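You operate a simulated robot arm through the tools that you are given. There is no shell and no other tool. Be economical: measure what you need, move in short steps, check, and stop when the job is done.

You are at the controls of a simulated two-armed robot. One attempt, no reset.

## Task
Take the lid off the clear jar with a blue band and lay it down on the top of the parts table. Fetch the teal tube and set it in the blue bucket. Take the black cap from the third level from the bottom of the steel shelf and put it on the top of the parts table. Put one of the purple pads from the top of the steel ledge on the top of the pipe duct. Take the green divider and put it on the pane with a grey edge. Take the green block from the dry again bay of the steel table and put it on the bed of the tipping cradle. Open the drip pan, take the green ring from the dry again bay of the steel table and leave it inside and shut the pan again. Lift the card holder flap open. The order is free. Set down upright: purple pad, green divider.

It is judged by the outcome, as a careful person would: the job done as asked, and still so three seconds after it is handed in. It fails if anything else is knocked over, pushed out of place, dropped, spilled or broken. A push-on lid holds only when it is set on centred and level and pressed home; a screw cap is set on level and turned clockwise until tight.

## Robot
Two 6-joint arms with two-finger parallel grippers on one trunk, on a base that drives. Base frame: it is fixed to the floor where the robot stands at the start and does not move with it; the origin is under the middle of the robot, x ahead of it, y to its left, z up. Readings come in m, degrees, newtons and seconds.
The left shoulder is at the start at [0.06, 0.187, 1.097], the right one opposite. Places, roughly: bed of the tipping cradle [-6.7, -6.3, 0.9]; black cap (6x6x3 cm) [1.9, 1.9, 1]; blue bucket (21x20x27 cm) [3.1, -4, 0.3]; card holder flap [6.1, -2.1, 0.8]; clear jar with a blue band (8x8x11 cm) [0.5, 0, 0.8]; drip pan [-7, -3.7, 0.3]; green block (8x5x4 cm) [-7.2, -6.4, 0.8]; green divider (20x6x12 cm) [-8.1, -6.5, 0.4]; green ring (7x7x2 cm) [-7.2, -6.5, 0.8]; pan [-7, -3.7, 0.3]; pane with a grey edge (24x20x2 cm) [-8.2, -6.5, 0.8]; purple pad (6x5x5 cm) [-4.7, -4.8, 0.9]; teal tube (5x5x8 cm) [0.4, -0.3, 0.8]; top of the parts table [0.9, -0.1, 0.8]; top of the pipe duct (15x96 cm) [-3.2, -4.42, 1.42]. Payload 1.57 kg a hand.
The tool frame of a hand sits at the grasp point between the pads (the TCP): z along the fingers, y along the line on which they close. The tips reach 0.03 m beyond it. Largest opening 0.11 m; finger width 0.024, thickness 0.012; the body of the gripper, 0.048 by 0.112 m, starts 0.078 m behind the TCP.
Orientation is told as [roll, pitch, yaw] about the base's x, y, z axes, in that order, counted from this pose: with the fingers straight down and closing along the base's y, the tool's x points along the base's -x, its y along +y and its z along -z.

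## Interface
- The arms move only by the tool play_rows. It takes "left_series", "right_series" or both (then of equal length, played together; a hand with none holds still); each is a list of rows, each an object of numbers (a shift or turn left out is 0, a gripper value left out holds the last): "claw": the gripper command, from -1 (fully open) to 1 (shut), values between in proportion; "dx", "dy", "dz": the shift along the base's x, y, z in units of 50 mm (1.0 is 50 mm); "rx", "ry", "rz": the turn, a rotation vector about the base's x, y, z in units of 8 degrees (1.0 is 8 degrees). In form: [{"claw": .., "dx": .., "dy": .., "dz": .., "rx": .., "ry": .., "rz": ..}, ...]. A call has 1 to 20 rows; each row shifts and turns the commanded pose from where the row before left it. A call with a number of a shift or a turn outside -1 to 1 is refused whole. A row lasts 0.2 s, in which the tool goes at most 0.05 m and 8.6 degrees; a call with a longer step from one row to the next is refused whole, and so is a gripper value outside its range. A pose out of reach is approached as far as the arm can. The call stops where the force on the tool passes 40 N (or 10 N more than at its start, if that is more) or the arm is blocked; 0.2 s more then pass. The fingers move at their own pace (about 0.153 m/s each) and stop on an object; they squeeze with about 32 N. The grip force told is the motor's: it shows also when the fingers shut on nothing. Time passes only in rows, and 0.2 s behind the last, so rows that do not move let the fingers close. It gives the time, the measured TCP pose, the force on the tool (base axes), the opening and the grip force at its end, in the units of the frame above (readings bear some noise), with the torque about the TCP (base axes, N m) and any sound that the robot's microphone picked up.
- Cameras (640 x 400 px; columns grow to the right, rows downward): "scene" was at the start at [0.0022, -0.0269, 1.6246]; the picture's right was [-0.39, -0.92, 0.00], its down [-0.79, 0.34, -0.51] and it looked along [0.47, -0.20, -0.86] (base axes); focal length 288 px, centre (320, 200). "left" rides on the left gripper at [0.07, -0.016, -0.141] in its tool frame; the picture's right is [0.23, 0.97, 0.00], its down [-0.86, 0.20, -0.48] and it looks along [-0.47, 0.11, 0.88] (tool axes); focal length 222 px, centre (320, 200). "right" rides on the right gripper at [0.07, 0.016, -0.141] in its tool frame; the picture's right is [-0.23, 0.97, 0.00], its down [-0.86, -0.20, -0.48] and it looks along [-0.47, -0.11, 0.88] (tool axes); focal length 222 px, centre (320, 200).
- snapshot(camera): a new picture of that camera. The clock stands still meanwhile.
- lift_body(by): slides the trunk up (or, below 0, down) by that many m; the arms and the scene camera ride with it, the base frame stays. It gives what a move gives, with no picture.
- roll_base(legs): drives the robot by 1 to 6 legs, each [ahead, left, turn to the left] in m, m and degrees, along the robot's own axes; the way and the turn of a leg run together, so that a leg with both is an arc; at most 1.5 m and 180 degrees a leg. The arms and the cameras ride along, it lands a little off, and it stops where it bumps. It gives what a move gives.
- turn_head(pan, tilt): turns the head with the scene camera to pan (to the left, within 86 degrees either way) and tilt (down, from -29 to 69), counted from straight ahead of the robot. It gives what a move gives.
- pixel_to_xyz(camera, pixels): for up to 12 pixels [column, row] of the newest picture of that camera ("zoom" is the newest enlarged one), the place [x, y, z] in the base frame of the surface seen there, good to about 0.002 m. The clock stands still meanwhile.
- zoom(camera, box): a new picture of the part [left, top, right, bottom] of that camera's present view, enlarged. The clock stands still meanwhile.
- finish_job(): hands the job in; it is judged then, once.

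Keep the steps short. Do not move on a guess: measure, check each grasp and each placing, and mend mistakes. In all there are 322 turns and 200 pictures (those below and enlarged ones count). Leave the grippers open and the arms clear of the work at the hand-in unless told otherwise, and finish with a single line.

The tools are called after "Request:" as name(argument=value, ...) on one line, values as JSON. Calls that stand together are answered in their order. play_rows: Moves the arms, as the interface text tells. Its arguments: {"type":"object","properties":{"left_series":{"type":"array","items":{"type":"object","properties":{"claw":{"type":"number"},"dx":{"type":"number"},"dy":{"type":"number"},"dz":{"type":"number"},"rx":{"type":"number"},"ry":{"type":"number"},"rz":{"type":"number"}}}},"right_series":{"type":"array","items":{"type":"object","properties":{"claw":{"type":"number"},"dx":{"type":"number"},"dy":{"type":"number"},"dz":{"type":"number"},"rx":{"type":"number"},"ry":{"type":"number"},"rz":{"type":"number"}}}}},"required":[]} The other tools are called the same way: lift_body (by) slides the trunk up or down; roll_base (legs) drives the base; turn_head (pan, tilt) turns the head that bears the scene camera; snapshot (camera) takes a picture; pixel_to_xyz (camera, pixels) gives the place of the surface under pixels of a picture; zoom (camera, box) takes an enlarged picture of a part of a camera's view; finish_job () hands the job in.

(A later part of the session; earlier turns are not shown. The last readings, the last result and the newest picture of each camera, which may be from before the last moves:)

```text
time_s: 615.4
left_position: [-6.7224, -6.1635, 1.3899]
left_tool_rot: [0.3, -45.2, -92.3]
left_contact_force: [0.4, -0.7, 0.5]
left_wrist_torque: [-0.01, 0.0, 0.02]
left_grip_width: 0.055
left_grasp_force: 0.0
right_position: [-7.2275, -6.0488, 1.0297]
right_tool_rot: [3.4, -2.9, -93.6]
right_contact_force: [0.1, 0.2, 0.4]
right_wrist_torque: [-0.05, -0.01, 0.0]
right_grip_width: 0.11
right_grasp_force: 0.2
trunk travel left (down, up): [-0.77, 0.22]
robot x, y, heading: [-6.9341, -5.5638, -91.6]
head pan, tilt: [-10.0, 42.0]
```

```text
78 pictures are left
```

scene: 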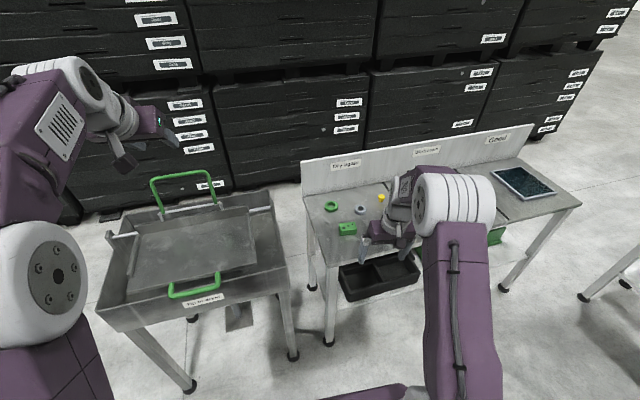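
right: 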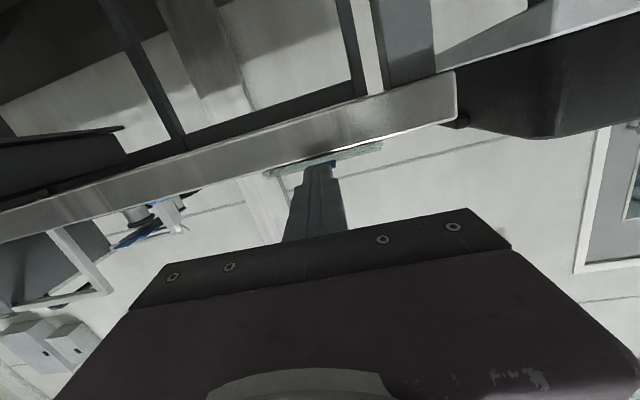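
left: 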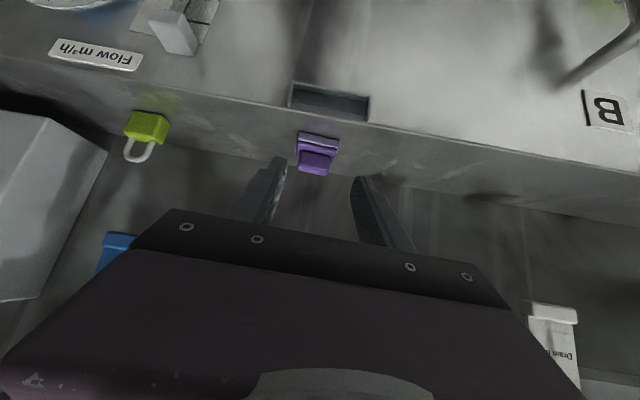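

Request:
zoom(camera="scene", box=[300, 170, 420, 260])

Request:
pixel_to_xyz(camera="zoom", pixels=[[250, 290], [215, 290], [290, 282], [255, 315], [160, 200], [120, 190], [190, 195], [162, 220], [250, 270], [330, 220], [170, 180]])

Request:
pixel_to_xyz(camera="scene", pixels=[[190, 245], [150, 240], [240, 230], [195, 280], [195, 215], [125, 265], [185, 178], [135, 310], [275, 260]])

```text
4.44 times, centred on (360, 215) of scene
```

zoom: 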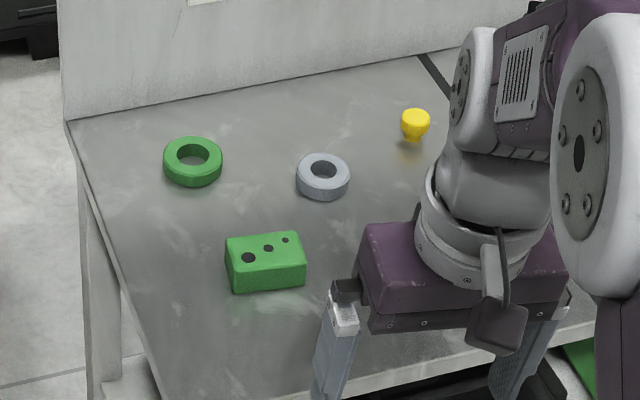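

```text
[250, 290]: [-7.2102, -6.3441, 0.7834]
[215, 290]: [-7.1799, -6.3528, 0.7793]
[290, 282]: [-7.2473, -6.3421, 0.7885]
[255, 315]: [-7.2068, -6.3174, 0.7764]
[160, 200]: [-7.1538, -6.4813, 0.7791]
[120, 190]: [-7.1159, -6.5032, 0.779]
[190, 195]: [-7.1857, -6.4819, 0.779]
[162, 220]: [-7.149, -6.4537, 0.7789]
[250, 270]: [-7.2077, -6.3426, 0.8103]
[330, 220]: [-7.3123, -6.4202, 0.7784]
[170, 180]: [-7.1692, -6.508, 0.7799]
```

```text
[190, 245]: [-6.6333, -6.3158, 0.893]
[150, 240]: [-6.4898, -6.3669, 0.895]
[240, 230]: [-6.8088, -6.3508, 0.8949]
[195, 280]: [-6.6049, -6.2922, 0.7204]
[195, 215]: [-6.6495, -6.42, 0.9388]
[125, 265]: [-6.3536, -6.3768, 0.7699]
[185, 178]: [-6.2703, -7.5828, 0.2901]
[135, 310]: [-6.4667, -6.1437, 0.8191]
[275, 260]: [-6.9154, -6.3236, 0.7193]
```

Bed of the cradle: z≈0.894, level. Move the base 0.15 ahead and bring the right hand above the block to measure it.

Request:
roll_base(legs=[[0.14, 0, 1.6]])

Request:
play_rows(right_series=[{"rx": 0.39, "ry": 0.4, "rz": 0.2}, {"dy": -0.7}, {"dy": -0.7}, {"dy": -0.7}, {}])

Request:
snapshot(camera="right")

```text
time_s: 616.8
left_position: [-6.7084, -6.2947, 1.3921]
left_tool_rot: [0.3, -45.3, -90.5]
left_contact_force: [-0.5, -0.7, 1.2]
left_wrist_torque: [-0.03, -0.03, 0.01]
left_grip_width: 0.0548
left_grasp_force: 0.1
right_position: [-7.2168, -6.195, 1.0312]
right_tool_rot: [3.5, -3.0, -91.8]
right_contact_force: [-0.1, -0.7, 0.3]
right_wrist_torque: [-0.04, -0.01, 0.05]
right_grip_width: 0.1101
right_grasp_force: 0.1
trunk travel left (down, up): [-0.77, 0.22]
robot x, y, heading: [-6.9395, -5.7062, -89.9]
head pan, tilt: [-10.0, 42.0]
```

```text
time_s: 618.0
left_position: [-6.7086, -6.2956, 1.3902]
left_tool_rot: [0.3, -45.3, -90.6]
left_contact_force: [0.0, -0.6, -0.7]
left_wrist_torque: [-0.01, 0.0, 0.05]
left_grip_width: 0.055
left_grasp_force: 0.1
right_position: [-7.2158, -6.2953, 1.031]
right_tool_rot: [0.2, 0.2, -90.2]
right_contact_force: [0.0, 0.1, 0.0]
right_wrist_torque: [-0.02, -0.03, 0.0]
right_grip_width: 0.1102
right_grasp_force: 0.1
right hand out of reach, approached as far as the arm can: row 4
trunk travel left (down, up): [-0.77, 0.22]
robot x, y, heading: [-6.9355, -5.7068, -90.2]
head pan, tilt: [-10.0, 42.0]
```

```text
76 pictures are left
```

right: 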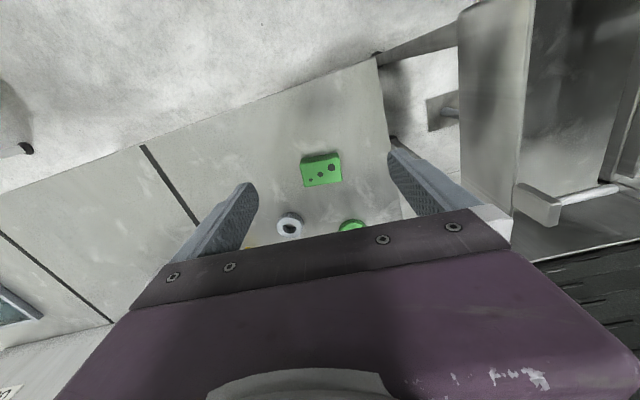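

Request:
zoom(camera="right", box=[270, 130, 390, 240])

Request:
pixel_to_xyz(camera="zoom", pixels=[[270, 190], [190, 190], [355, 165], [280, 220], [260, 145], [170, 110], [340, 95], [430, 340], [120, 340]])

```text
3.64 times, centred on (330, 185) of right
```

zoom: 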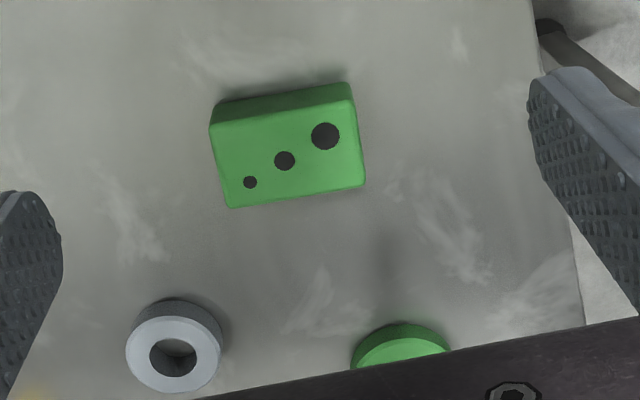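

```text
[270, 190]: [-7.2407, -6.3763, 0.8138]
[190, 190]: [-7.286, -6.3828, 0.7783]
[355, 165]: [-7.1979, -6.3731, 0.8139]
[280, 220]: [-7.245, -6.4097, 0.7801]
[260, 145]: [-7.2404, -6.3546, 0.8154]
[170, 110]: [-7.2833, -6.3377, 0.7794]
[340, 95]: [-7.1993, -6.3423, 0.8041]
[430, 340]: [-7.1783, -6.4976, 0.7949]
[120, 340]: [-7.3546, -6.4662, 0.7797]
```

Block centre ≈(-7.230,-6.365), top 0.815, table 0.779. Base 0.08 m ahead, then go down to TCP z 0.815.

Request:
roll_base(legs=[[0.08, 0, 0]])

Request:
play_rows(right_series=[{"dz": -0.8, "dx": -0.28}, {"dz": -0.8}, {"dz": -0.8}, {}])

```text
time_s: 619.0
left_position: [-6.7078, -6.3727, 1.392]
left_tool_rot: [0.3, -45.3, -90.6]
left_contact_force: [-0.5, 0.3, 0.3]
left_wrist_torque: [-0.01, -0.03, 0.0]
left_grip_width: 0.055
left_grasp_force: 0.1
right_position: [-7.2159, -6.3723, 1.0325]
right_tool_rot: [0.1, 0.1, -90.3]
right_contact_force: [-0.6, -0.4, 0.4]
right_wrist_torque: [-0.03, -0.01, -0.01]
right_grip_width: 0.1098
right_grasp_force: 0.1
trunk travel left (down, up): [-0.77, 0.22]
robot x, y, heading: [-6.9355, -5.7846, -90.0]
head pan, tilt: [-10.0, 42.0]
```

```text
time_s: 620.0
left_position: [-6.7082, -6.3768, 1.3911]
left_tool_rot: [0.3, -45.3, -90.7]
left_contact_force: [0.6, 1.1, 1.1]
left_wrist_torque: [-0.02, -0.01, 0.03]
left_grip_width: 0.0552
left_grasp_force: 0.0
right_position: [-7.227, -6.3683, 0.9123]
right_tool_rot: [0.1, 0.1, -90.2]
right_contact_force: [0.1, 0.2, -0.6]
right_wrist_torque: [-0.02, 0.0, -0.01]
right_grip_width: 0.11
right_grasp_force: 0.1
right hand out of reach, approached as far as the arm can: row 3
trunk travel left (down, up): [-0.77, 0.22]
robot x, y, heading: [-6.934, -5.7875, -89.8]
head pan, tilt: [-10.0, 42.0]
```

Request:
play_rows(right_series=[{"dz": -0.7, "dx": -0.06}, {"dz": -0.7, "dy": 0.06}, {"dz": -0.5}, {}])

Request:
snapshot(camera="right")

```text
time_s: 621.0
left_position: [-6.7085, -6.3772, 1.3894]
left_tool_rot: [0.3, -45.3, -90.6]
left_contact_force: [-0.2, 0.4, 0.7]
left_wrist_torque: [0.02, 0.01, 0.04]
left_grip_width: 0.0549
left_grasp_force: 0.0
right_position: [-7.2262, -6.3465, 0.8221]
right_tool_rot: [0.2, 0.1, -90.2]
right_contact_force: [0.2, -0.8, 0.7]
right_wrist_torque: [0.0, 0.03, 0.02]
right_grip_width: 0.11
right_grasp_force: 0.1
right hand out of reach, approached as far as the arm can: row 1, 2, 3
trunk travel left (down, up): [-0.77, 0.22]
robot x, y, heading: [-6.9361, -5.7897, -89.9]
head pan, tilt: [-10.0, 42.0]
```

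```text
74 pictures are left
```

right: 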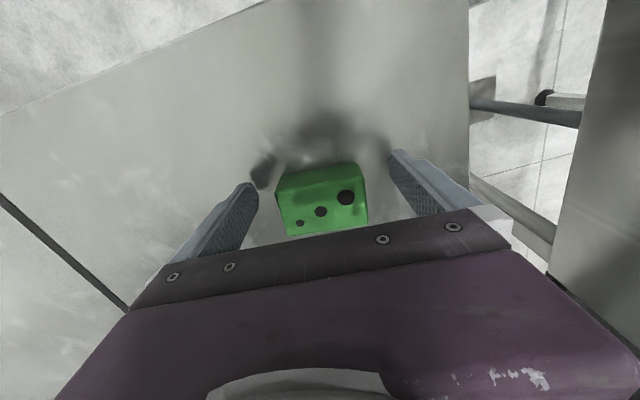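

Slightly short in y; base 20 mm ahead and trunk 7 mm down, then close.

Request:
roll_base(legs=[[0.02, 0, 0]])

Request:
lift_body(by=-0.007)

Request:
play_rows(right_series=[{"claw": 1}, {}, {}, {}])

Request:
lift_body(by=0.1)

Request:
snapshot(camera="right")

```text
time_s: 621.8
left_position: [-6.708, -6.3909, 1.3932]
left_tool_rot: [0.2, -45.4, -90.8]
left_contact_force: [-0.3, 0.7, -0.2]
left_wrist_torque: [-0.05, 0.01, -0.01]
left_grip_width: 0.0549
left_grasp_force: 0.1
right_position: [-7.2267, -6.3624, 0.8249]
right_tool_rot: [0.1, -0.1, -90.2]
right_contact_force: [-0.1, 0.4, 0.9]
right_wrist_torque: [-0.05, 0.01, 0.01]
right_grip_width: 0.1099
right_grasp_force: 0.0
trunk travel left (down, up): [-0.77, 0.22]
robot x, y, heading: [-6.94, -5.8041, -90.0]
head pan, tilt: [-10.0, 42.0]
```

```text
time_s: 622.4
left_position: [-6.7077, -6.3951, 1.3844]
left_tool_rot: [0.4, -45.3, -90.7]
left_contact_force: [0.8, 0.2, -0.3]
left_wrist_torque: [0.0, -0.03, 0.02]
left_grip_width: 0.055
left_grasp_force: 0.1
right_position: [-7.2272, -6.3635, 0.8166]
right_tool_rot: [0.1, 0.2, -90.2]
right_contact_force: [-0.4, -0.3, 0.1]
right_wrist_torque: [-0.03, -0.02, 0.01]
right_grip_width: 0.1099
right_grasp_force: 0.0
trunk travel left (down, up): [-0.763, 0.227]
robot x, y, heading: [-6.9393, -5.8064, -90.0]
head pan, tilt: [-10.0, 42.0]
```

```text
time_s: 623.4
left_position: [-6.7084, -6.3953, 1.3838]
left_tool_rot: [0.3, -45.2, -90.6]
left_contact_force: [0.2, 0.5, -0.3]
left_wrist_torque: [0.01, -0.02, 0.01]
left_grip_width: 0.0552
left_grasp_force: 0.0
right_position: [-7.2269, -6.3659, 0.8157]
right_tool_rot: [0.1, 0.2, -90.1]
right_contact_force: [0.5, 1.3, 1.3]
right_wrist_torque: [0.0, 0.09, -0.04]
right_grip_width: 0.0694
right_grasp_force: 32.1
trunk travel left (down, up): [-0.763, 0.227]
robot x, y, heading: [-6.9337, -5.8033, -89.9]
head pan, tilt: [-10.0, 42.0]
```

```text
time_s: 624.7
left_position: [-6.7086, -6.3961, 1.4836]
left_tool_rot: [0.3, -45.3, -90.7]
left_contact_force: [0.0, 0.1, 0.0]
left_wrist_torque: [0.03, 0.02, -0.02]
left_grip_width: 0.0554
left_grasp_force: 0.0
right_position: [-7.227, -6.3654, 0.9147]
right_tool_rot: [0.1, 0.2, -90.3]
right_contact_force: [0.5, 0.6, -2.3]
right_wrist_torque: [-0.01, 0.0, -0.03]
right_grip_width: 0.0695
right_grasp_force: 32.4
trunk travel left (down, up): [-0.863, 0.127]
robot x, y, heading: [-6.9399, -5.8074, -90.0]
head pan, tilt: [-10.0, 42.0]
```

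```text
73 pictures are left
```

right: 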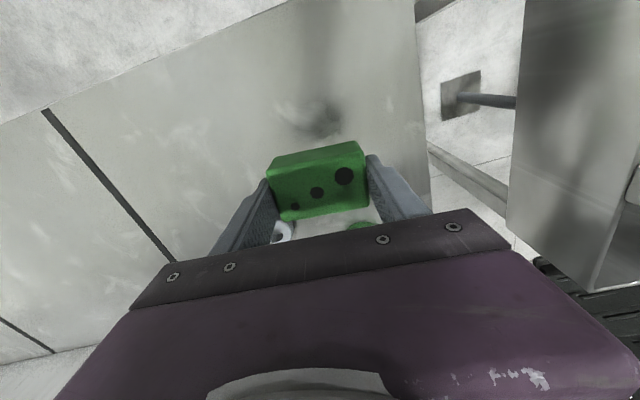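

Block held (0.0695 m). Raise further, back off 4 cm, and strafe toward the cradle.

Request:
lift_body(by=0.12)

Request:
roll_base(legs=[[-0.04, 0, 0], [0, 0.565, 0]])

Request:
turn_head(pan=-22, tilt=60)

Request:
snapshot(camera="scene")

Request:
snapshot(camera="right")

```text
time_s: 626.2
left_position: [-6.7085, -6.3976, 1.6031]
left_tool_rot: [0.3, -45.4, -90.7]
left_contact_force: [0.1, 0.7, -0.4]
left_wrist_torque: [0.01, -0.01, 0.03]
left_grip_width: 0.0549
left_grasp_force: 0.2
right_position: [-7.228, -6.3659, 1.0356]
right_tool_rot: [0.1, 0.2, -90.2]
right_contact_force: [0.1, 0.0, -0.5]
right_wrist_torque: [0.0, 0.01, 0.0]
right_grip_width: 0.0694
right_grasp_force: 31.9
trunk travel left (down, up): [-0.983, 0.007]
robot x, y, heading: [-6.9388, -5.8039, -90.1]
head pan, tilt: [-10.0, 42.0]
```

```text
time_s: 629.9
left_position: [-6.1382, -6.3572, 1.6033]
left_tool_rot: [0.3, -45.3, -90.7]
left_contact_force: [-0.9, 0.3, 0.5]
left_wrist_torque: [0.02, 0.01, 0.03]
left_grip_width: 0.0549
left_grasp_force: 0.0
right_position: [-6.6558, -6.3255, 1.0347]
right_tool_rot: [0.1, 0.2, -90.3]
right_contact_force: [-0.3, 0.6, -1.6]
right_wrist_torque: [-0.04, 0.0, -0.01]
right_grip_width: 0.0694
right_grasp_force: 32.0
trunk travel left (down, up): [-0.983, 0.007]
robot x, y, heading: [-6.361, -5.7651, -89.9]
head pan, tilt: [-10.0, 42.0]
```

```text
time_s: 630.8
left_position: [-6.1357, -6.3564, 1.6033]
left_tool_rot: [0.3, -45.2, -90.6]
left_contact_force: [-0.7, 0.3, -0.6]
left_wrist_torque: [-0.01, 0.0, -0.03]
left_grip_width: 0.0549
left_grasp_force: 0.1
right_position: [-6.6559, -6.3254, 1.0362]
right_tool_rot: [0.1, 0.3, -90.1]
right_contact_force: [-0.2, -0.3, -1.0]
right_wrist_torque: [0.01, 0.03, -0.01]
right_grip_width: 0.0695
right_grasp_force: 32.2
trunk travel left (down, up): [-0.983, 0.007]
robot x, y, heading: [-6.3639, -5.7678, -90.2]
head pan, tilt: [-22.0, 60.0]
```

```text
72 pictures are left
```

scene: 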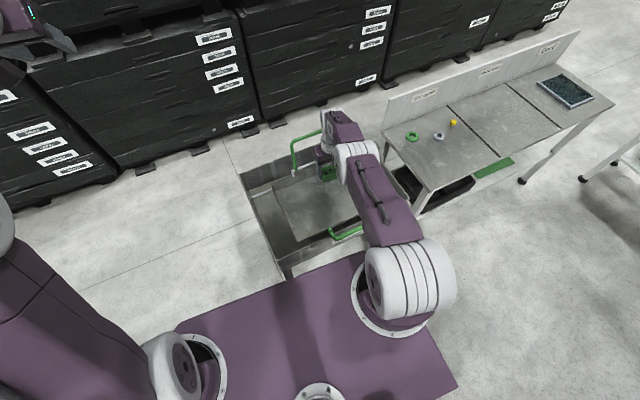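

```text
71 pictures are left
```

right: 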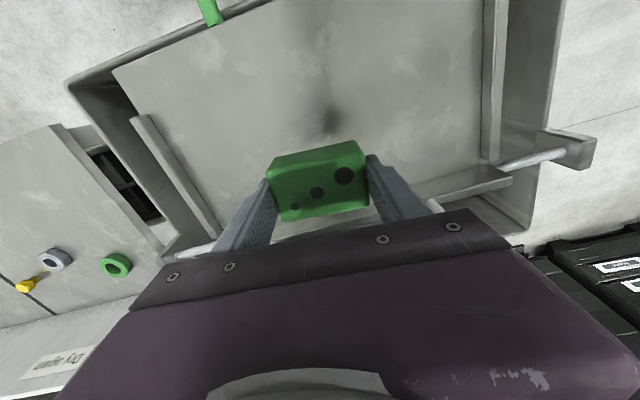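

Request:
pixel_to_xyz(camera="right", pixels=[[320, 120], [250, 120], [420, 100], [130, 70], [175, 170], [490, 80], [470, 187], [300, 15], [400, 30], [330, 100], [185, 250], [550, 155]])

```text
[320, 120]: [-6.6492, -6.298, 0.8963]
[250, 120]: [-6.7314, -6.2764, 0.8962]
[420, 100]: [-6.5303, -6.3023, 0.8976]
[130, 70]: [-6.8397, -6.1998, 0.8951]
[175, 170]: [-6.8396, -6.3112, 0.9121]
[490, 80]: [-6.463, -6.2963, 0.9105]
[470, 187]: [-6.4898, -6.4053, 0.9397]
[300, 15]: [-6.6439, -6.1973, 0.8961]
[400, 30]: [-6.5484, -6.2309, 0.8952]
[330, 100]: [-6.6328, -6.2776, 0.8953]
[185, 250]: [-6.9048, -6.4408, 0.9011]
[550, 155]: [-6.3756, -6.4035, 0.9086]
```

Bed is at z 0.896, free and level below the block. Lower with the trunk.

Request:
lift_body(by=-0.095)

Request:
lift_body(by=-0.008)

```text
time_s: 632.0
left_position: [-6.136, -6.3568, 1.5086]
left_tool_rot: [0.3, -45.4, -90.6]
left_contact_force: [0.2, -0.3, 0.0]
left_wrist_torque: [0.01, -0.01, -0.03]
left_grip_width: 0.0548
left_grasp_force: 0.0
right_position: [-6.6553, -6.3251, 0.9412]
right_tool_rot: [0.1, 0.1, -90.2]
right_contact_force: [0.2, -0.5, -0.6]
right_wrist_torque: [-0.01, -0.01, -0.01]
right_grip_width: 0.0693
right_grasp_force: 31.6
trunk travel left (down, up): [-0.888, 0.102]
robot x, y, heading: [-6.3652, -5.7639, -89.9]
head pan, tilt: [-22.0, 60.0]
```

```text
time_s: 632.6
left_position: [-6.1357, -6.3558, 1.5004]
left_tool_rot: [0.4, -45.3, -90.6]
left_contact_force: [0.7, -0.6, -0.1]
left_wrist_torque: [0.0, -0.06, 0.02]
left_grip_width: 0.0549
left_grasp_force: 0.1
right_position: [-6.6552, -6.3255, 0.9324]
right_tool_rot: [0.2, 0.2, -90.2]
right_contact_force: [0.0, 0.2, -1.6]
right_wrist_torque: [0.05, 0.01, -0.01]
right_grip_width: 0.0695
right_grasp_force: 32.7
trunk travel left (down, up): [-0.88, 0.11]
robot x, y, heading: [-6.3635, -5.7668, -89.8]
head pan, tilt: [-22.0, 60.0]
```

Practically down; 2 mm more, release, and lift.

Request:
lift_body(by=-0.002)

Request:
play_rows(right_series=[{"claw": -0.6}, {}, {}])

Request:
lift_body(by=0.1)

Request:
snapshot(camera="right")

```text
time_s: 633.1
left_position: [-6.1359, -6.3556, 1.4989]
left_tool_rot: [0.3, -45.4, -90.6]
left_contact_force: [-0.1, 0.6, -0.1]
left_wrist_torque: [0.02, -0.02, -0.02]
left_grip_width: 0.0549
left_grasp_force: 0.1
right_position: [-6.6552, -6.3253, 0.9316]
right_tool_rot: [0.1, 0.0, -90.2]
right_contact_force: [-1.6, 0.8, 6.3]
right_wrist_torque: [0.14, 0.26, -0.01]
right_grip_width: 0.0692
right_grasp_force: 31.7
trunk travel left (down, up): [-0.878, 0.112]
robot x, y, heading: [-6.3656, -5.7647, -89.9]
head pan, tilt: [-22.0, 60.0]
```

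```text
time_s: 633.9
left_position: [-6.1353, -6.3551, 1.4992]
left_tool_rot: [0.3, -45.3, -90.6]
left_contact_force: [0.2, -0.7, 0.2]
left_wrist_torque: [-0.02, 0.03, -0.03]
left_grip_width: 0.0549
left_grasp_force: 0.1
right_position: [-6.6549, -6.3259, 0.9317]
right_tool_rot: [0.1, 0.2, -90.1]
right_contact_force: [0.4, -0.7, -0.1]
right_wrist_torque: [0.04, 0.03, 0.01]
right_grip_width: 0.0881
right_grasp_force: 0.2
trunk travel left (down, up): [-0.878, 0.112]
robot x, y, heading: [-6.3634, -5.7656, -90.0]
head pan, tilt: [-22.0, 60.0]
```

```text
time_s: 635.3
left_position: [-6.1359, -6.3566, 1.5979]
left_tool_rot: [0.3, -45.2, -90.6]
left_contact_force: [0.5, 0.5, 0.1]
left_wrist_torque: [0.01, -0.01, -0.01]
left_grip_width: 0.0555
left_grasp_force: 0.0
right_position: [-6.6546, -6.3255, 1.0304]
right_tool_rot: [0.1, 0.1, -90.2]
right_contact_force: [0.5, -0.8, 0.0]
right_wrist_torque: [0.02, 0.03, -0.01]
right_grip_width: 0.0878
right_grasp_force: 0.1
trunk travel left (down, up): [-0.978, 0.012]
robot x, y, heading: [-6.3681, -5.7669, -90.0]
head pan, tilt: [-22.0, 60.0]
```

```text
70 pictures are left
```

right: 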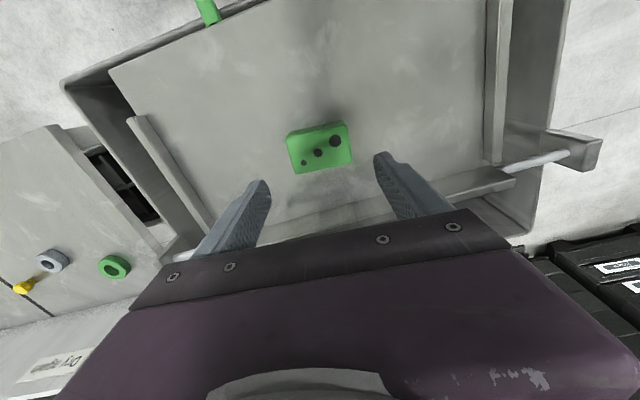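

Block sits on the bed. Now the green divider on the lower shelf at (-8.1,-6.5): back off, go west, lower the trunk and look.

Request:
roll_base(legs=[[-0.35, 0, 0], [0, -1.45, 0]])

Request:
lift_body(by=-0.4)

Request:
turn_head(pan=-12, tilt=40)

Request:
snapshot(camera="scene")

```text
time_s: 644.3
left_position: [-7.5755, -6.0033, 1.5986]
left_tool_rot: [0.2, -45.2, -90.4]
left_contact_force: [0.3, -1.4, -1.2]
left_wrist_torque: [-0.04, -0.01, 0.01]
left_grip_width: 0.0551
left_grasp_force: 0.1
right_position: [-8.0939, -5.9749, 1.0303]
right_tool_rot: [0.1, 0.2, -89.9]
right_contact_force: [0.0, 0.2, 0.8]
right_wrist_torque: [-0.02, 0.03, 0.01]
right_grip_width: 0.0882
right_grasp_force: 0.0
trunk travel left (down, up): [-0.978, 0.012]
robot x, y, heading: [-7.8086, -5.4128, -90.1]
head pan, tilt: [-22.0, 60.0]
```

```text
time_s: 648.1
left_position: [-7.5766, -6.0043, 1.1996]
left_tool_rot: [0.3, -45.3, -90.3]
left_contact_force: [-0.8, -0.6, 0.2]
left_wrist_torque: [0.02, 0.01, -0.02]
left_grip_width: 0.0551
left_grasp_force: 0.1
right_position: [-8.0959, -5.9748, 0.6304]
right_tool_rot: [0.1, 0.2, -89.9]
right_contact_force: [-0.5, 0.2, 0.5]
right_wrist_torque: [0.04, 0.01, 0.02]
right_grip_width: 0.088
right_grasp_force: 0.1
trunk travel left (down, up): [-0.578, 0.412]
robot x, y, heading: [-7.8087, -5.4142, -89.8]
head pan, tilt: [-22.0, 60.0]
```

```text
time_s: 649.0
left_position: [-7.5761, -6.0041, 1.198]
left_tool_rot: [0.3, -45.3, -90.5]
left_contact_force: [0.0, 0.1, 0.0]
left_wrist_torque: [-0.03, 0.02, 0.0]
left_grip_width: 0.0552
left_grasp_force: 0.0
right_position: [-8.095, -5.9749, 0.6313]
right_tool_rot: [0.1, 0.2, -89.8]
right_contact_force: [0.0, 0.4, -0.8]
right_wrist_torque: [-0.02, -0.02, 0.0]
right_grip_width: 0.0881
right_grasp_force: 0.1
trunk travel left (down, up): [-0.578, 0.412]
robot x, y, heading: [-7.8091, -5.4117, -89.7]
head pan, tilt: [-12.0, 40.0]
```

```text
69 pictures are left
```

scene: 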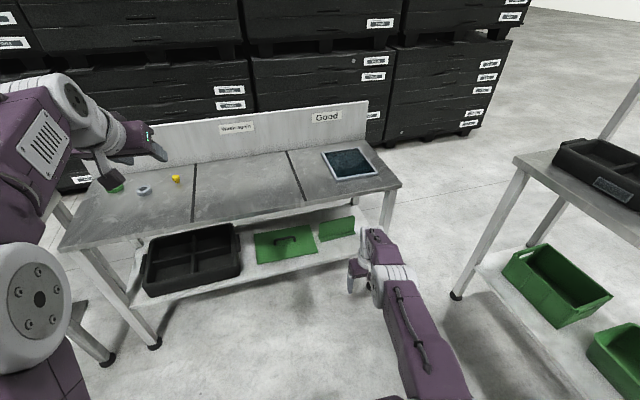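

Request:
zoom(camera="scene", box=[230, 130, 410, 290])

Request:
pixel_to_xyz(camera="zoom", pixels=[[390, 350], [340, 350], [430, 335], [385, 330], [200, 390], [440, 90], [340, 60], [430, 165], [530, 130], [395, 375], [460, 60], [420, 200]])

```text
2.50 times, centred on (320, 210) of scene
```

zoom: 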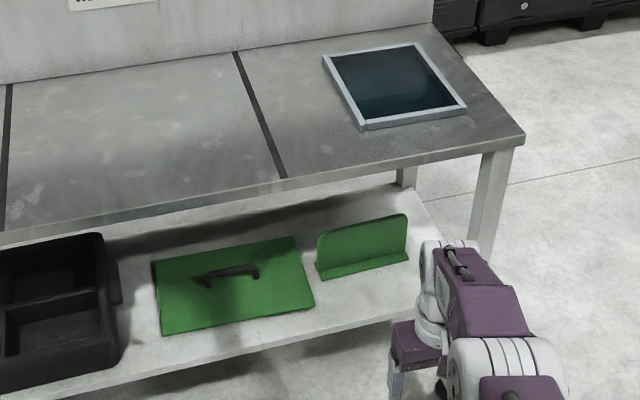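

```text
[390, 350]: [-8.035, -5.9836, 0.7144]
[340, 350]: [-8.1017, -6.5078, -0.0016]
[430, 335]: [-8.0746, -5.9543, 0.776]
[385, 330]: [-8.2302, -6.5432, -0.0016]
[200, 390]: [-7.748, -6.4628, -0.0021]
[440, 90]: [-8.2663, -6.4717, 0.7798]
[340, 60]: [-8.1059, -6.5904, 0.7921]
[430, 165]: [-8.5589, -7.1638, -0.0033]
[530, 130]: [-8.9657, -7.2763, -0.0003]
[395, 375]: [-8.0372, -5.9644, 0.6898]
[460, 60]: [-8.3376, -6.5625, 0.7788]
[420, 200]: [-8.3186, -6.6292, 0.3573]
```

Request:
pixel_to_xyz(camera="zoom", pixels=[[360, 245], [322, 255], [405, 235], [360, 228], [320, 238], [403, 217], [365, 270], [325, 275], [407, 257], [365, 285], [440, 270]])

Request:
pixel_to_xyz(camera="scene", pixels=[[350, 163], [325, 155], [370, 152], [345, 180], [376, 173], [335, 180], [350, 165], [397, 187], [300, 205]])

```text
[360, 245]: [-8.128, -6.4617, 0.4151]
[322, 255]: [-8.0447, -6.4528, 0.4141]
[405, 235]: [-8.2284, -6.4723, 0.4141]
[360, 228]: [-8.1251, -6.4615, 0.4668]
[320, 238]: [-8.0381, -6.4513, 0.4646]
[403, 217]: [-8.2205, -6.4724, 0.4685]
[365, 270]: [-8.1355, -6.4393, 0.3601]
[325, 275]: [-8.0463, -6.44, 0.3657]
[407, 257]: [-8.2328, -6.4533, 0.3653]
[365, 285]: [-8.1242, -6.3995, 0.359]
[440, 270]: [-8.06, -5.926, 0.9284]
```

```text
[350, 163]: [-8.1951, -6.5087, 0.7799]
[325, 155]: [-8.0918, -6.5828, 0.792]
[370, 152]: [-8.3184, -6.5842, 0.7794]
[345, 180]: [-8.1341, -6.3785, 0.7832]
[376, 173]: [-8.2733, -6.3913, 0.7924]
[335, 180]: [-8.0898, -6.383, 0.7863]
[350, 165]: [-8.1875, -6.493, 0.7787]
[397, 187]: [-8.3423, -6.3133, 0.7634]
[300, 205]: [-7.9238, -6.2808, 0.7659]
```

The divider is an upright plate (20 cm along x at y≈-6.462, yaw ~6°, z 0.36–0.475) on a small foot. I'll pinch the plate's top with the left hand pointing down-and-west (closing along y). Set that orientation first in free space.

Request:
play_rows(left_series=[{"claw": -1, "rx": 0.95}, {"rx": 0.95}, {"rx": 0.95}, {"rx": 0.95}, {"rx": 0.95}, {"rx": 0.9}, {}])

Request:
play_rows(left_series=[{"rz": -1}, {"rz": -1}, {"rz": -1}, {"rz": -1}, {"rz": -1}, {"rz": -1}, {"rz": -1}, {"rz": -1}, {"rz": -1}, {"rz": -1}, {"rz": -1}, {"ry": 1}, {"ry": 1}, {"ry": 1}, {"ry": 1}, {"ry": 1}, {"ry": 1}, {"ry": 0.25}, {}])

```text
time_s: 650.6
left_position: [-7.5848, -5.9086, 1.125]
left_tool_rot: [0.0, -0.1, -90.4]
left_contact_force: [0.1, 0.5, -1.1]
left_wrist_torque: [-0.02, 0.01, -0.03]
left_grip_width: 0.1099
left_grasp_force: 0.1
left hand out of reach, approached as far as the arm can: row 2, 3, 4, 5, 6
right_position: [-8.0956, -5.9742, 0.6308]
right_tool_rot: [0.1, 0.2, -89.9]
right_contact_force: [-0.5, -0.3, -0.9]
right_wrist_torque: [-0.02, -0.01, 0.02]
right_grip_width: 0.0882
right_grasp_force: 0.1
trunk travel left (down, up): [-0.578, 0.412]
robot x, y, heading: [-7.8084, -5.4128, -89.7]
head pan, tilt: [-12.0, 40.0]
```

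```text
time_s: 654.6
left_position: [-7.5869, -5.9037, 1.1202]
left_tool_rot: [-1.9, -50.1, -177.3]
left_contact_force: [0.0, -1.0, -0.8]
left_wrist_torque: [-0.01, 0.0, 0.01]
left_grip_width: 0.1098
left_grasp_force: 0.1
left hand out of reach, approached as far as the arm can: row 13, 16
right_position: [-8.096, -5.9752, 0.631]
right_tool_rot: [0.2, 0.2, -89.9]
right_contact_force: [-0.4, -0.6, -0.3]
right_wrist_torque: [0.04, -0.01, 0.01]
right_grip_width: 0.0879
right_grasp_force: 0.1
trunk travel left (down, up): [-0.578, 0.412]
robot x, y, heading: [-7.809, -5.4127, -89.8]
head pan, tilt: [-12.0, 40.0]
```

Orientation set. Now tuck the right hand up and back, shift the left hand inward, move the base west and lower the trunk.

Request:
play_rows(left_series=[{"rx": -0.15, "rz": 0.6}, {"dx": -0.75}, {"dx": -0.75}, {"dx": -0.75}, {"dx": -0.75}, {}, {}, {}, {}, {}, {}, {}, {}], right_series=[{"dz": 0.95}, {"dz": 0.95}, {"dz": 0.95}, {"dz": 0.95}, {"dz": 0.95}, {"dz": 0.95}, {"dz": 0.95}, {"dz": 0.95}, {"dz": 0.95}, {"dz": 0.95}, {"dy": 0.8}, {"dy": 0.8}, {}])

Request:
roll_base(legs=[[0, -0.38, 0]])

Request:
lift_body(by=-0.4)

Request:
lift_body(by=-0.165)

```text
time_s: 657.4
left_position: [-7.7364, -5.9049, 1.121]
left_tool_rot: [-0.2, -50.1, -174.0]
left_contact_force: [1.0, -0.7, 0.7]
left_wrist_torque: [0.01, -0.01, -0.03]
left_grip_width: 0.1096
left_grasp_force: 0.1
right_position: [-8.0866, -5.8566, 1.0752]
right_tool_rot: [0.1, 0.1, -89.9]
right_contact_force: [-0.9, -0.3, -0.3]
right_wrist_torque: [0.0, -0.02, 0.0]
right_grip_width: 0.0879
right_grasp_force: 0.0
right hand out of reach, approached as far as the arm can: row 8, 9, 10
trunk travel left (down, up): [-0.578, 0.412]
robot x, y, heading: [-7.8061, -5.4135, -89.6]
head pan, tilt: [-12.0, 40.0]
```

```text
time_s: 659.8
left_position: [-8.1148, -5.9055, 1.1212]
left_tool_rot: [-0.2, -50.1, -174.0]
left_contact_force: [0.0, 0.1, -0.1]
left_wrist_torque: [0.01, -0.03, -0.04]
left_grip_width: 0.1098
left_grasp_force: 0.1
right_position: [-8.4651, -5.8582, 1.074]
right_tool_rot: [0.1, 0.3, -89.9]
right_contact_force: [-0.3, -0.3, 0.3]
right_wrist_torque: [0.01, 0.0, 0.02]
right_grip_width: 0.088
right_grasp_force: 0.1
trunk travel left (down, up): [-0.578, 0.412]
robot x, y, heading: [-8.1881, -5.4151, -89.9]
head pan, tilt: [-12.0, 40.0]
```

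```text
time_s: 663.6
left_position: [-8.1135, -5.9066, 0.7212]
left_tool_rot: [-0.2, -50.1, -174.0]
left_contact_force: [-0.4, 0.1, -0.1]
left_wrist_torque: [0.03, 0.02, 0.01]
left_grip_width: 0.1099
left_grasp_force: 0.2
right_position: [-8.4657, -5.8578, 0.6736]
right_tool_rot: [0.1, 0.1, -90.0]
right_contact_force: [0.2, 0.4, -0.8]
right_wrist_torque: [-0.01, 0.01, 0.0]
right_grip_width: 0.088
right_grasp_force: 0.0
trunk travel left (down, up): [-0.178, 0.812]
robot x, y, heading: [-8.1885, -5.4165, -90.0]
head pan, tilt: [-12.0, 40.0]
```

```text
time_s: 665.5
left_position: [-8.1133, -5.9058, 0.5572]
left_tool_rot: [-0.2, -50.1, -174.0]
left_contact_force: [0.3, 0.0, -0.5]
left_wrist_torque: [0.01, -0.02, 0.0]
left_grip_width: 0.1099
left_grasp_force: 0.1
right_position: [-8.4648, -5.8576, 0.5098]
right_tool_rot: [0.2, 0.2, -89.9]
right_contact_force: [0.1, -0.2, -0.5]
right_wrist_torque: [-0.04, -0.01, -0.05]
right_grip_width: 0.0881
right_grasp_force: 0.0
trunk travel left (down, up): [-0.013, 0.977]
robot x, y, heading: [-8.1895, -5.4156, -89.8]
head pan, tilt: [-12.0, 40.0]
```

Request:
turn_head(pan=3, tilt=25)

Request:
snapshot(camera="scene")

Request:
snapshot(camera="left")

```text
time_s: 666.2
left_position: [-8.1145, -5.906, 0.5561]
left_tool_rot: [-0.1, -50.2, -174.0]
left_contact_force: [0.2, -0.5, -0.3]
left_wrist_torque: [-0.04, 0.0, 0.02]
left_grip_width: 0.11
left_grasp_force: 0.0
right_position: [-8.4655, -5.8575, 0.5094]
right_tool_rot: [0.1, 0.3, -89.9]
right_contact_force: [-0.6, 1.0, 1.1]
right_wrist_torque: [0.01, 0.02, 0.0]
right_grip_width: 0.0879
right_grasp_force: 0.0
trunk travel left (down, up): [-0.013, 0.977]
robot x, y, heading: [-8.1871, -5.4124, -89.9]
head pan, tilt: [3.0, 25.0]
```

```text
67 pictures are left
```

scene: 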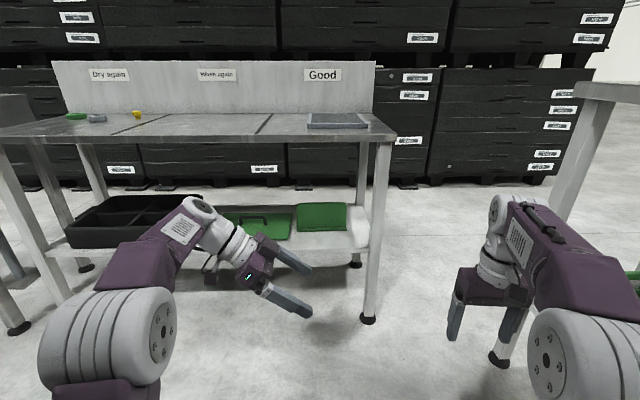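

```text
66 pictures are left
```

left: 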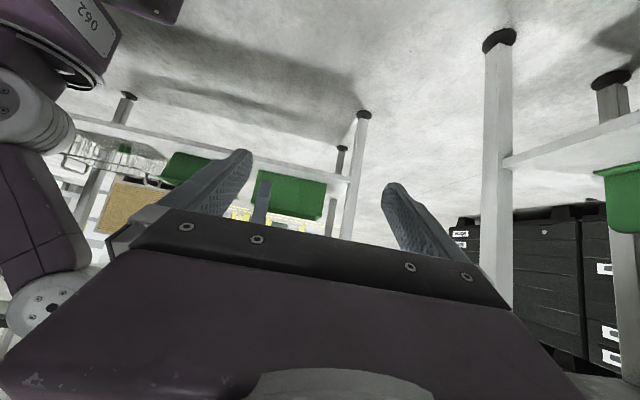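

Very good geometry: the forearm is lower than the table top. Re-measure the plate.

Request:
zoom(camera="scene", box=[270, 180, 390, 270])

Request:
pixel_to_xyz(camera="zoom", pixels=[[280, 170], [170, 175], [380, 170], [280, 133], [150, 135], [390, 130], [280, 250], [200, 260], [420, 120], [280, 125]])

```text
4.44 times, centred on (330, 225) of scene
```

zoom: 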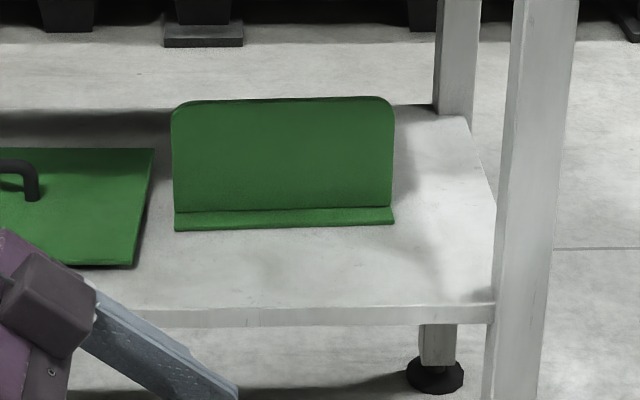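

```text
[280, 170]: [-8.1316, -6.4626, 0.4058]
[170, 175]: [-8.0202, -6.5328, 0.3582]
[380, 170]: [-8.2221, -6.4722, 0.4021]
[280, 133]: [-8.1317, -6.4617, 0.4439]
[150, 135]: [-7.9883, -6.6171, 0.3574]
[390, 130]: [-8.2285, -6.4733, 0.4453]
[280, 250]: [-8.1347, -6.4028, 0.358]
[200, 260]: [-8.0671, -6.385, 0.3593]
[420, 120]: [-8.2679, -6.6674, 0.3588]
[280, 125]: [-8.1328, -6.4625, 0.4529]
```

Plate confirmed (y≈-6.462 at x -8.13, top ≈0.478). Tilt the hand a little flatter (62°), lower to z≈0.515 and drive in.

Request:
play_rows(left_series=[{"ry": 0.75, "dz": -0.4}, {"ry": 0.75, "dz": -0.4}, {}])

Request:
roll_base(legs=[[0.4, 0, 0]])

Request:
snapshot(camera="scene")

Request:
snapshot(camera="left")

```text
time_s: 667.0
left_position: [-8.1144, -5.9056, 0.5162]
left_tool_rot: [-2.8, -62.1, -171.7]
left_contact_force: [-0.2, -0.6, 0.6]
left_wrist_torque: [0.01, 0.01, -0.03]
left_grip_width: 0.1099
left_grasp_force: 0.0
right_position: [-8.465, -5.8571, 0.5091]
right_tool_rot: [0.1, 0.2, -90.0]
right_contact_force: [0.2, 0.5, 1.1]
right_wrist_torque: [-0.01, -0.01, 0.0]
right_grip_width: 0.0883
right_grasp_force: 0.1
trunk travel left (down, up): [-0.013, 0.977]
robot x, y, heading: [-8.1895, -5.4157, -89.8]
head pan, tilt: [3.0, 25.0]
```

```text
time_s: 669.5
left_position: [-8.1146, -6.3037, 0.5162]
left_tool_rot: [-3.0, -62.1, -171.8]
left_contact_force: [1.1, -0.9, 0.2]
left_wrist_torque: [-0.02, -0.02, 0.0]
left_grip_width: 0.1098
left_grasp_force: 0.1
right_position: [-8.4649, -6.2546, 0.5091]
right_tool_rot: [0.1, 0.2, -90.0]
right_contact_force: [0.4, 1.1, -0.9]
right_wrist_torque: [0.02, -0.02, 0.01]
right_grip_width: 0.0879
right_grasp_force: 0.1
trunk travel left (down, up): [-0.013, 0.977]
robot x, y, heading: [-8.1863, -5.8139, -89.9]
head pan, tilt: [3.0, 25.0]
```

```text
64 pictures are left
```

scene: 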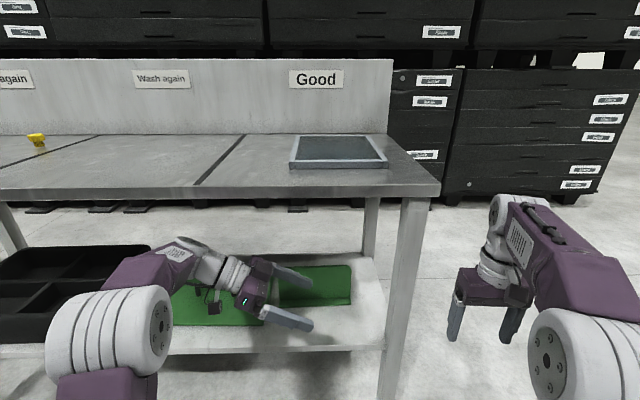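

```text
63 pictures are left
```

left: 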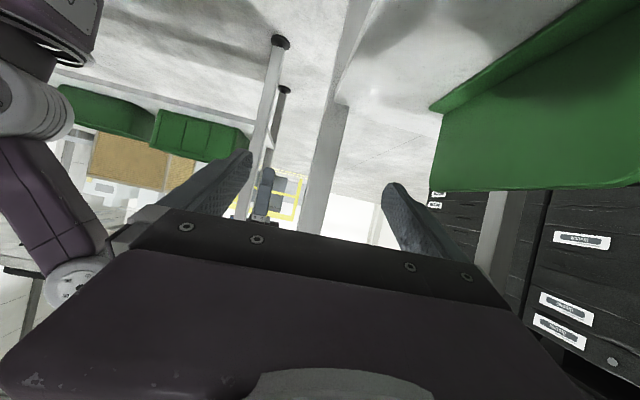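

All clear underneath. Extend the arm 0.16 m further so the fingers straddle the plate.

Request:
play_rows(left_series=[{"dy": -0.8}, {"dy": -0.8}, {"dy": -0.8}, {"dy": -0.82}, {}])

Request:
snapshot(camera="left")

Request:
zoom(camera="scene", box=[150, 180, 430, 350])

```text
time_s: 670.7
left_position: [-8.121, -6.4065, 0.5062]
left_tool_rot: [-3.0, -62.1, -171.7]
left_contact_force: [-0.4, -0.2, -0.3]
left_wrist_torque: [0.01, -0.02, -0.03]
left_grip_width: 0.1101
left_grasp_force: 0.2
left hand out of reach, approached as far as the arm can: row 3, 4
right_position: [-8.465, -6.2549, 0.5095]
right_tool_rot: [0.0, 0.2, -90.1]
right_contact_force: [0.5, -0.1, 0.4]
right_wrist_torque: [0.03, 0.04, -0.02]
right_grip_width: 0.088
right_grasp_force: 0.0
trunk travel left (down, up): [-0.013, 0.977]
robot x, y, heading: [-8.1883, -5.8144, -89.8]
head pan, tilt: [3.0, 25.0]
```

```text
62 pictures are left
```

left: 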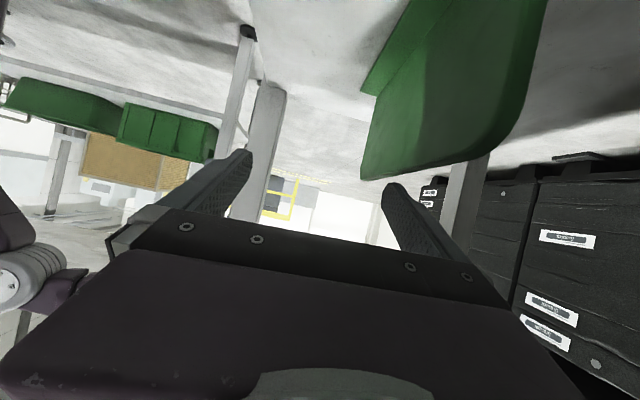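

```text
2.29 times, centred on (290, 265) of scene
```

zoom: 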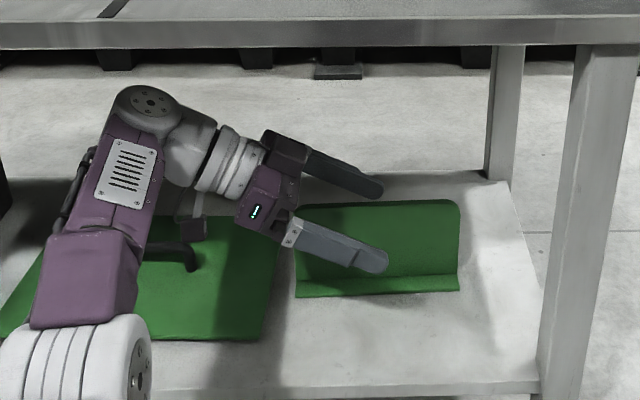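

Nearly there. Raise 12 mm with the trunk and use the base for the last 58 mm.

Request:
lift_body(by=0.012)

Request:
roll_base(legs=[[0.058, 0, 0]])

Request:
snapshot(camera="left")

Request:
zoom(camera="scene", box=[150, 180, 430, 350])

```text
time_s: 671.3
left_position: [-8.1192, -6.4071, 0.5171]
left_tool_rot: [-2.9, -62.1, -171.8]
left_contact_force: [-0.3, 0.0, -0.5]
left_wrist_torque: [-0.01, 0.02, -0.02]
left_grip_width: 0.11
left_grasp_force: 0.1
right_position: [-8.465, -6.2548, 0.5213]
right_tool_rot: [0.1, 0.2, -90.1]
right_contact_force: [-0.6, 0.6, -0.1]
right_wrist_torque: [0.02, -0.01, -0.01]
right_grip_width: 0.0879
right_grasp_force: 0.0
trunk travel left (down, up): [-0.025, 0.965]
robot x, y, heading: [-8.1855, -5.8149, -90.0]
head pan, tilt: [3.0, 25.0]
```

```text
time_s: 672.3
left_position: [-8.1183, -6.4649, 0.5173]
left_tool_rot: [-3.0, -62.2, -171.7]
left_contact_force: [0.2, -0.6, 0.6]
left_wrist_torque: [-0.04, -0.01, -0.04]
left_grip_width: 0.1098
left_grasp_force: 0.1
right_position: [-8.4642, -6.311, 0.5213]
right_tool_rot: [0.0, 0.2, -90.0]
right_contact_force: [0.0, -0.3, 0.3]
right_wrist_torque: [-0.01, -0.01, 0.02]
right_grip_width: 0.0879
right_grasp_force: 0.1
trunk travel left (down, up): [-0.025, 0.965]
robot x, y, heading: [-8.1877, -5.8697, -90.0]
head pan, tilt: [3.0, 25.0]
```

```text
60 pictures are left
```

left: 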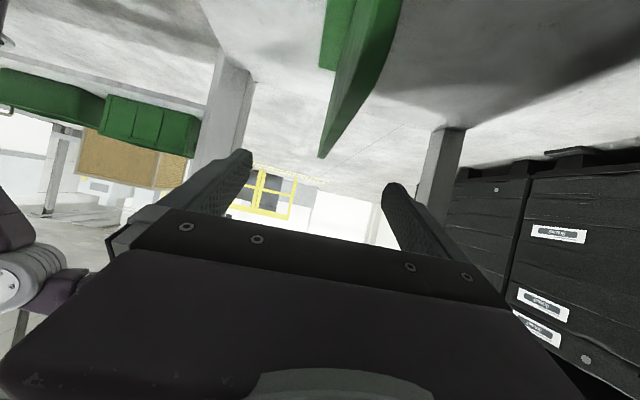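

```text
2.29 times, centred on (290, 265) of scene
```

zoom: 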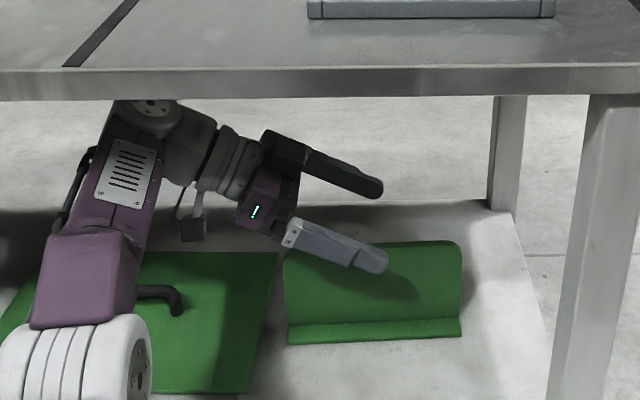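

The plate's edge is centred between the fingers (320,155). Lower 50 mm (trunk 24, arm 26) and close.

Request:
lift_body(by=-0.023)

Request:
play_rows(left_series=[{"dz": -0.3}, {"dz": -0.24}, {"claw": 1}, {}, {}, {}])

Request:
snapshot(camera="left")

```text
time_s: 673.0
left_position: [-8.1195, -6.4653, 0.4945]
left_tool_rot: [-2.9, -62.1, -171.9]
left_contact_force: [0.4, 0.3, 0.0]
left_wrist_torque: [0.01, -0.02, -0.04]
left_grip_width: 0.11
left_grasp_force: 0.1
right_position: [-8.4645, -6.3128, 0.4983]
right_tool_rot: [0.1, 0.2, -89.9]
right_contact_force: [0.2, -0.5, 0.2]
right_wrist_torque: [-0.02, -0.01, -0.03]
right_grip_width: 0.0881
right_grasp_force: 0.1
trunk travel left (down, up): [-0.002, 0.988]
robot x, y, heading: [-8.188, -5.871, -89.9]
head pan, tilt: [3.0, 25.0]
```

```text
time_s: 674.4
left_position: [-8.1184, -6.4639, 0.467]
left_tool_rot: [-2.8, -62.2, -171.9]
left_contact_force: [-0.6, 0.4, 0.9]
left_wrist_torque: [-0.13, 0.32, -0.01]
left_grip_width: 0.0097
left_grasp_force: 28.3
right_position: [-8.4643, -6.3126, 0.4981]
right_tool_rot: [0.1, 0.2, -90.0]
right_contact_force: [-0.7, 0.7, 0.1]
right_wrist_torque: [0.0, -0.01, -0.01]
right_grip_width: 0.0882
right_grasp_force: 0.1
trunk travel left (down, up): [-0.002, 0.988]
robot x, y, heading: [-8.1877, -5.874, -89.8]
head pan, tilt: [3.0, 25.0]
```

```text
58 pictures are left
```

left: 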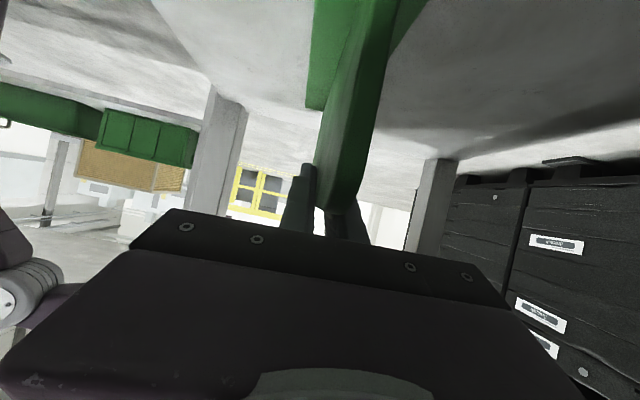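

Gripped (plate ≈9.7 mm). Lift 30 mm and check that it hangs straight.

Request:
lift_body(by=0.03)

Request:
zoom(camera="scene", box=[200, 180, 440, 350])

```text
time_s: 675.1
left_position: [-8.1195, -6.4642, 0.4971]
left_tool_rot: [-2.9, -62.1, -171.7]
left_contact_force: [0.7, -0.7, -1.6]
left_wrist_torque: [-0.02, -0.02, -0.01]
left_grip_width: 0.0101
left_grasp_force: 27.8
right_position: [-8.465, -6.3122, 0.5287]
right_tool_rot: [0.0, 0.2, -90.0]
right_contact_force: [0.9, -0.5, 0.4]
right_wrist_torque: [-0.01, 0.02, -0.02]
right_grip_width: 0.0881
right_grasp_force: 0.2
trunk travel left (down, up): [-0.032, 0.958]
robot x, y, heading: [-8.1876, -5.873, -90.0]
head pan, tilt: [3.0, 25.0]
```

```text
2.35 times, centred on (320, 265) of scene
```

zoom: 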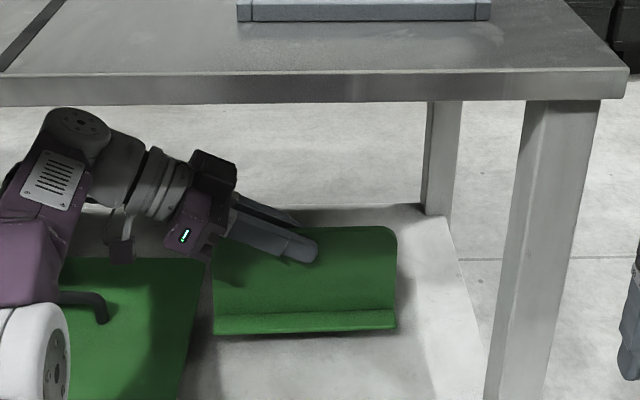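

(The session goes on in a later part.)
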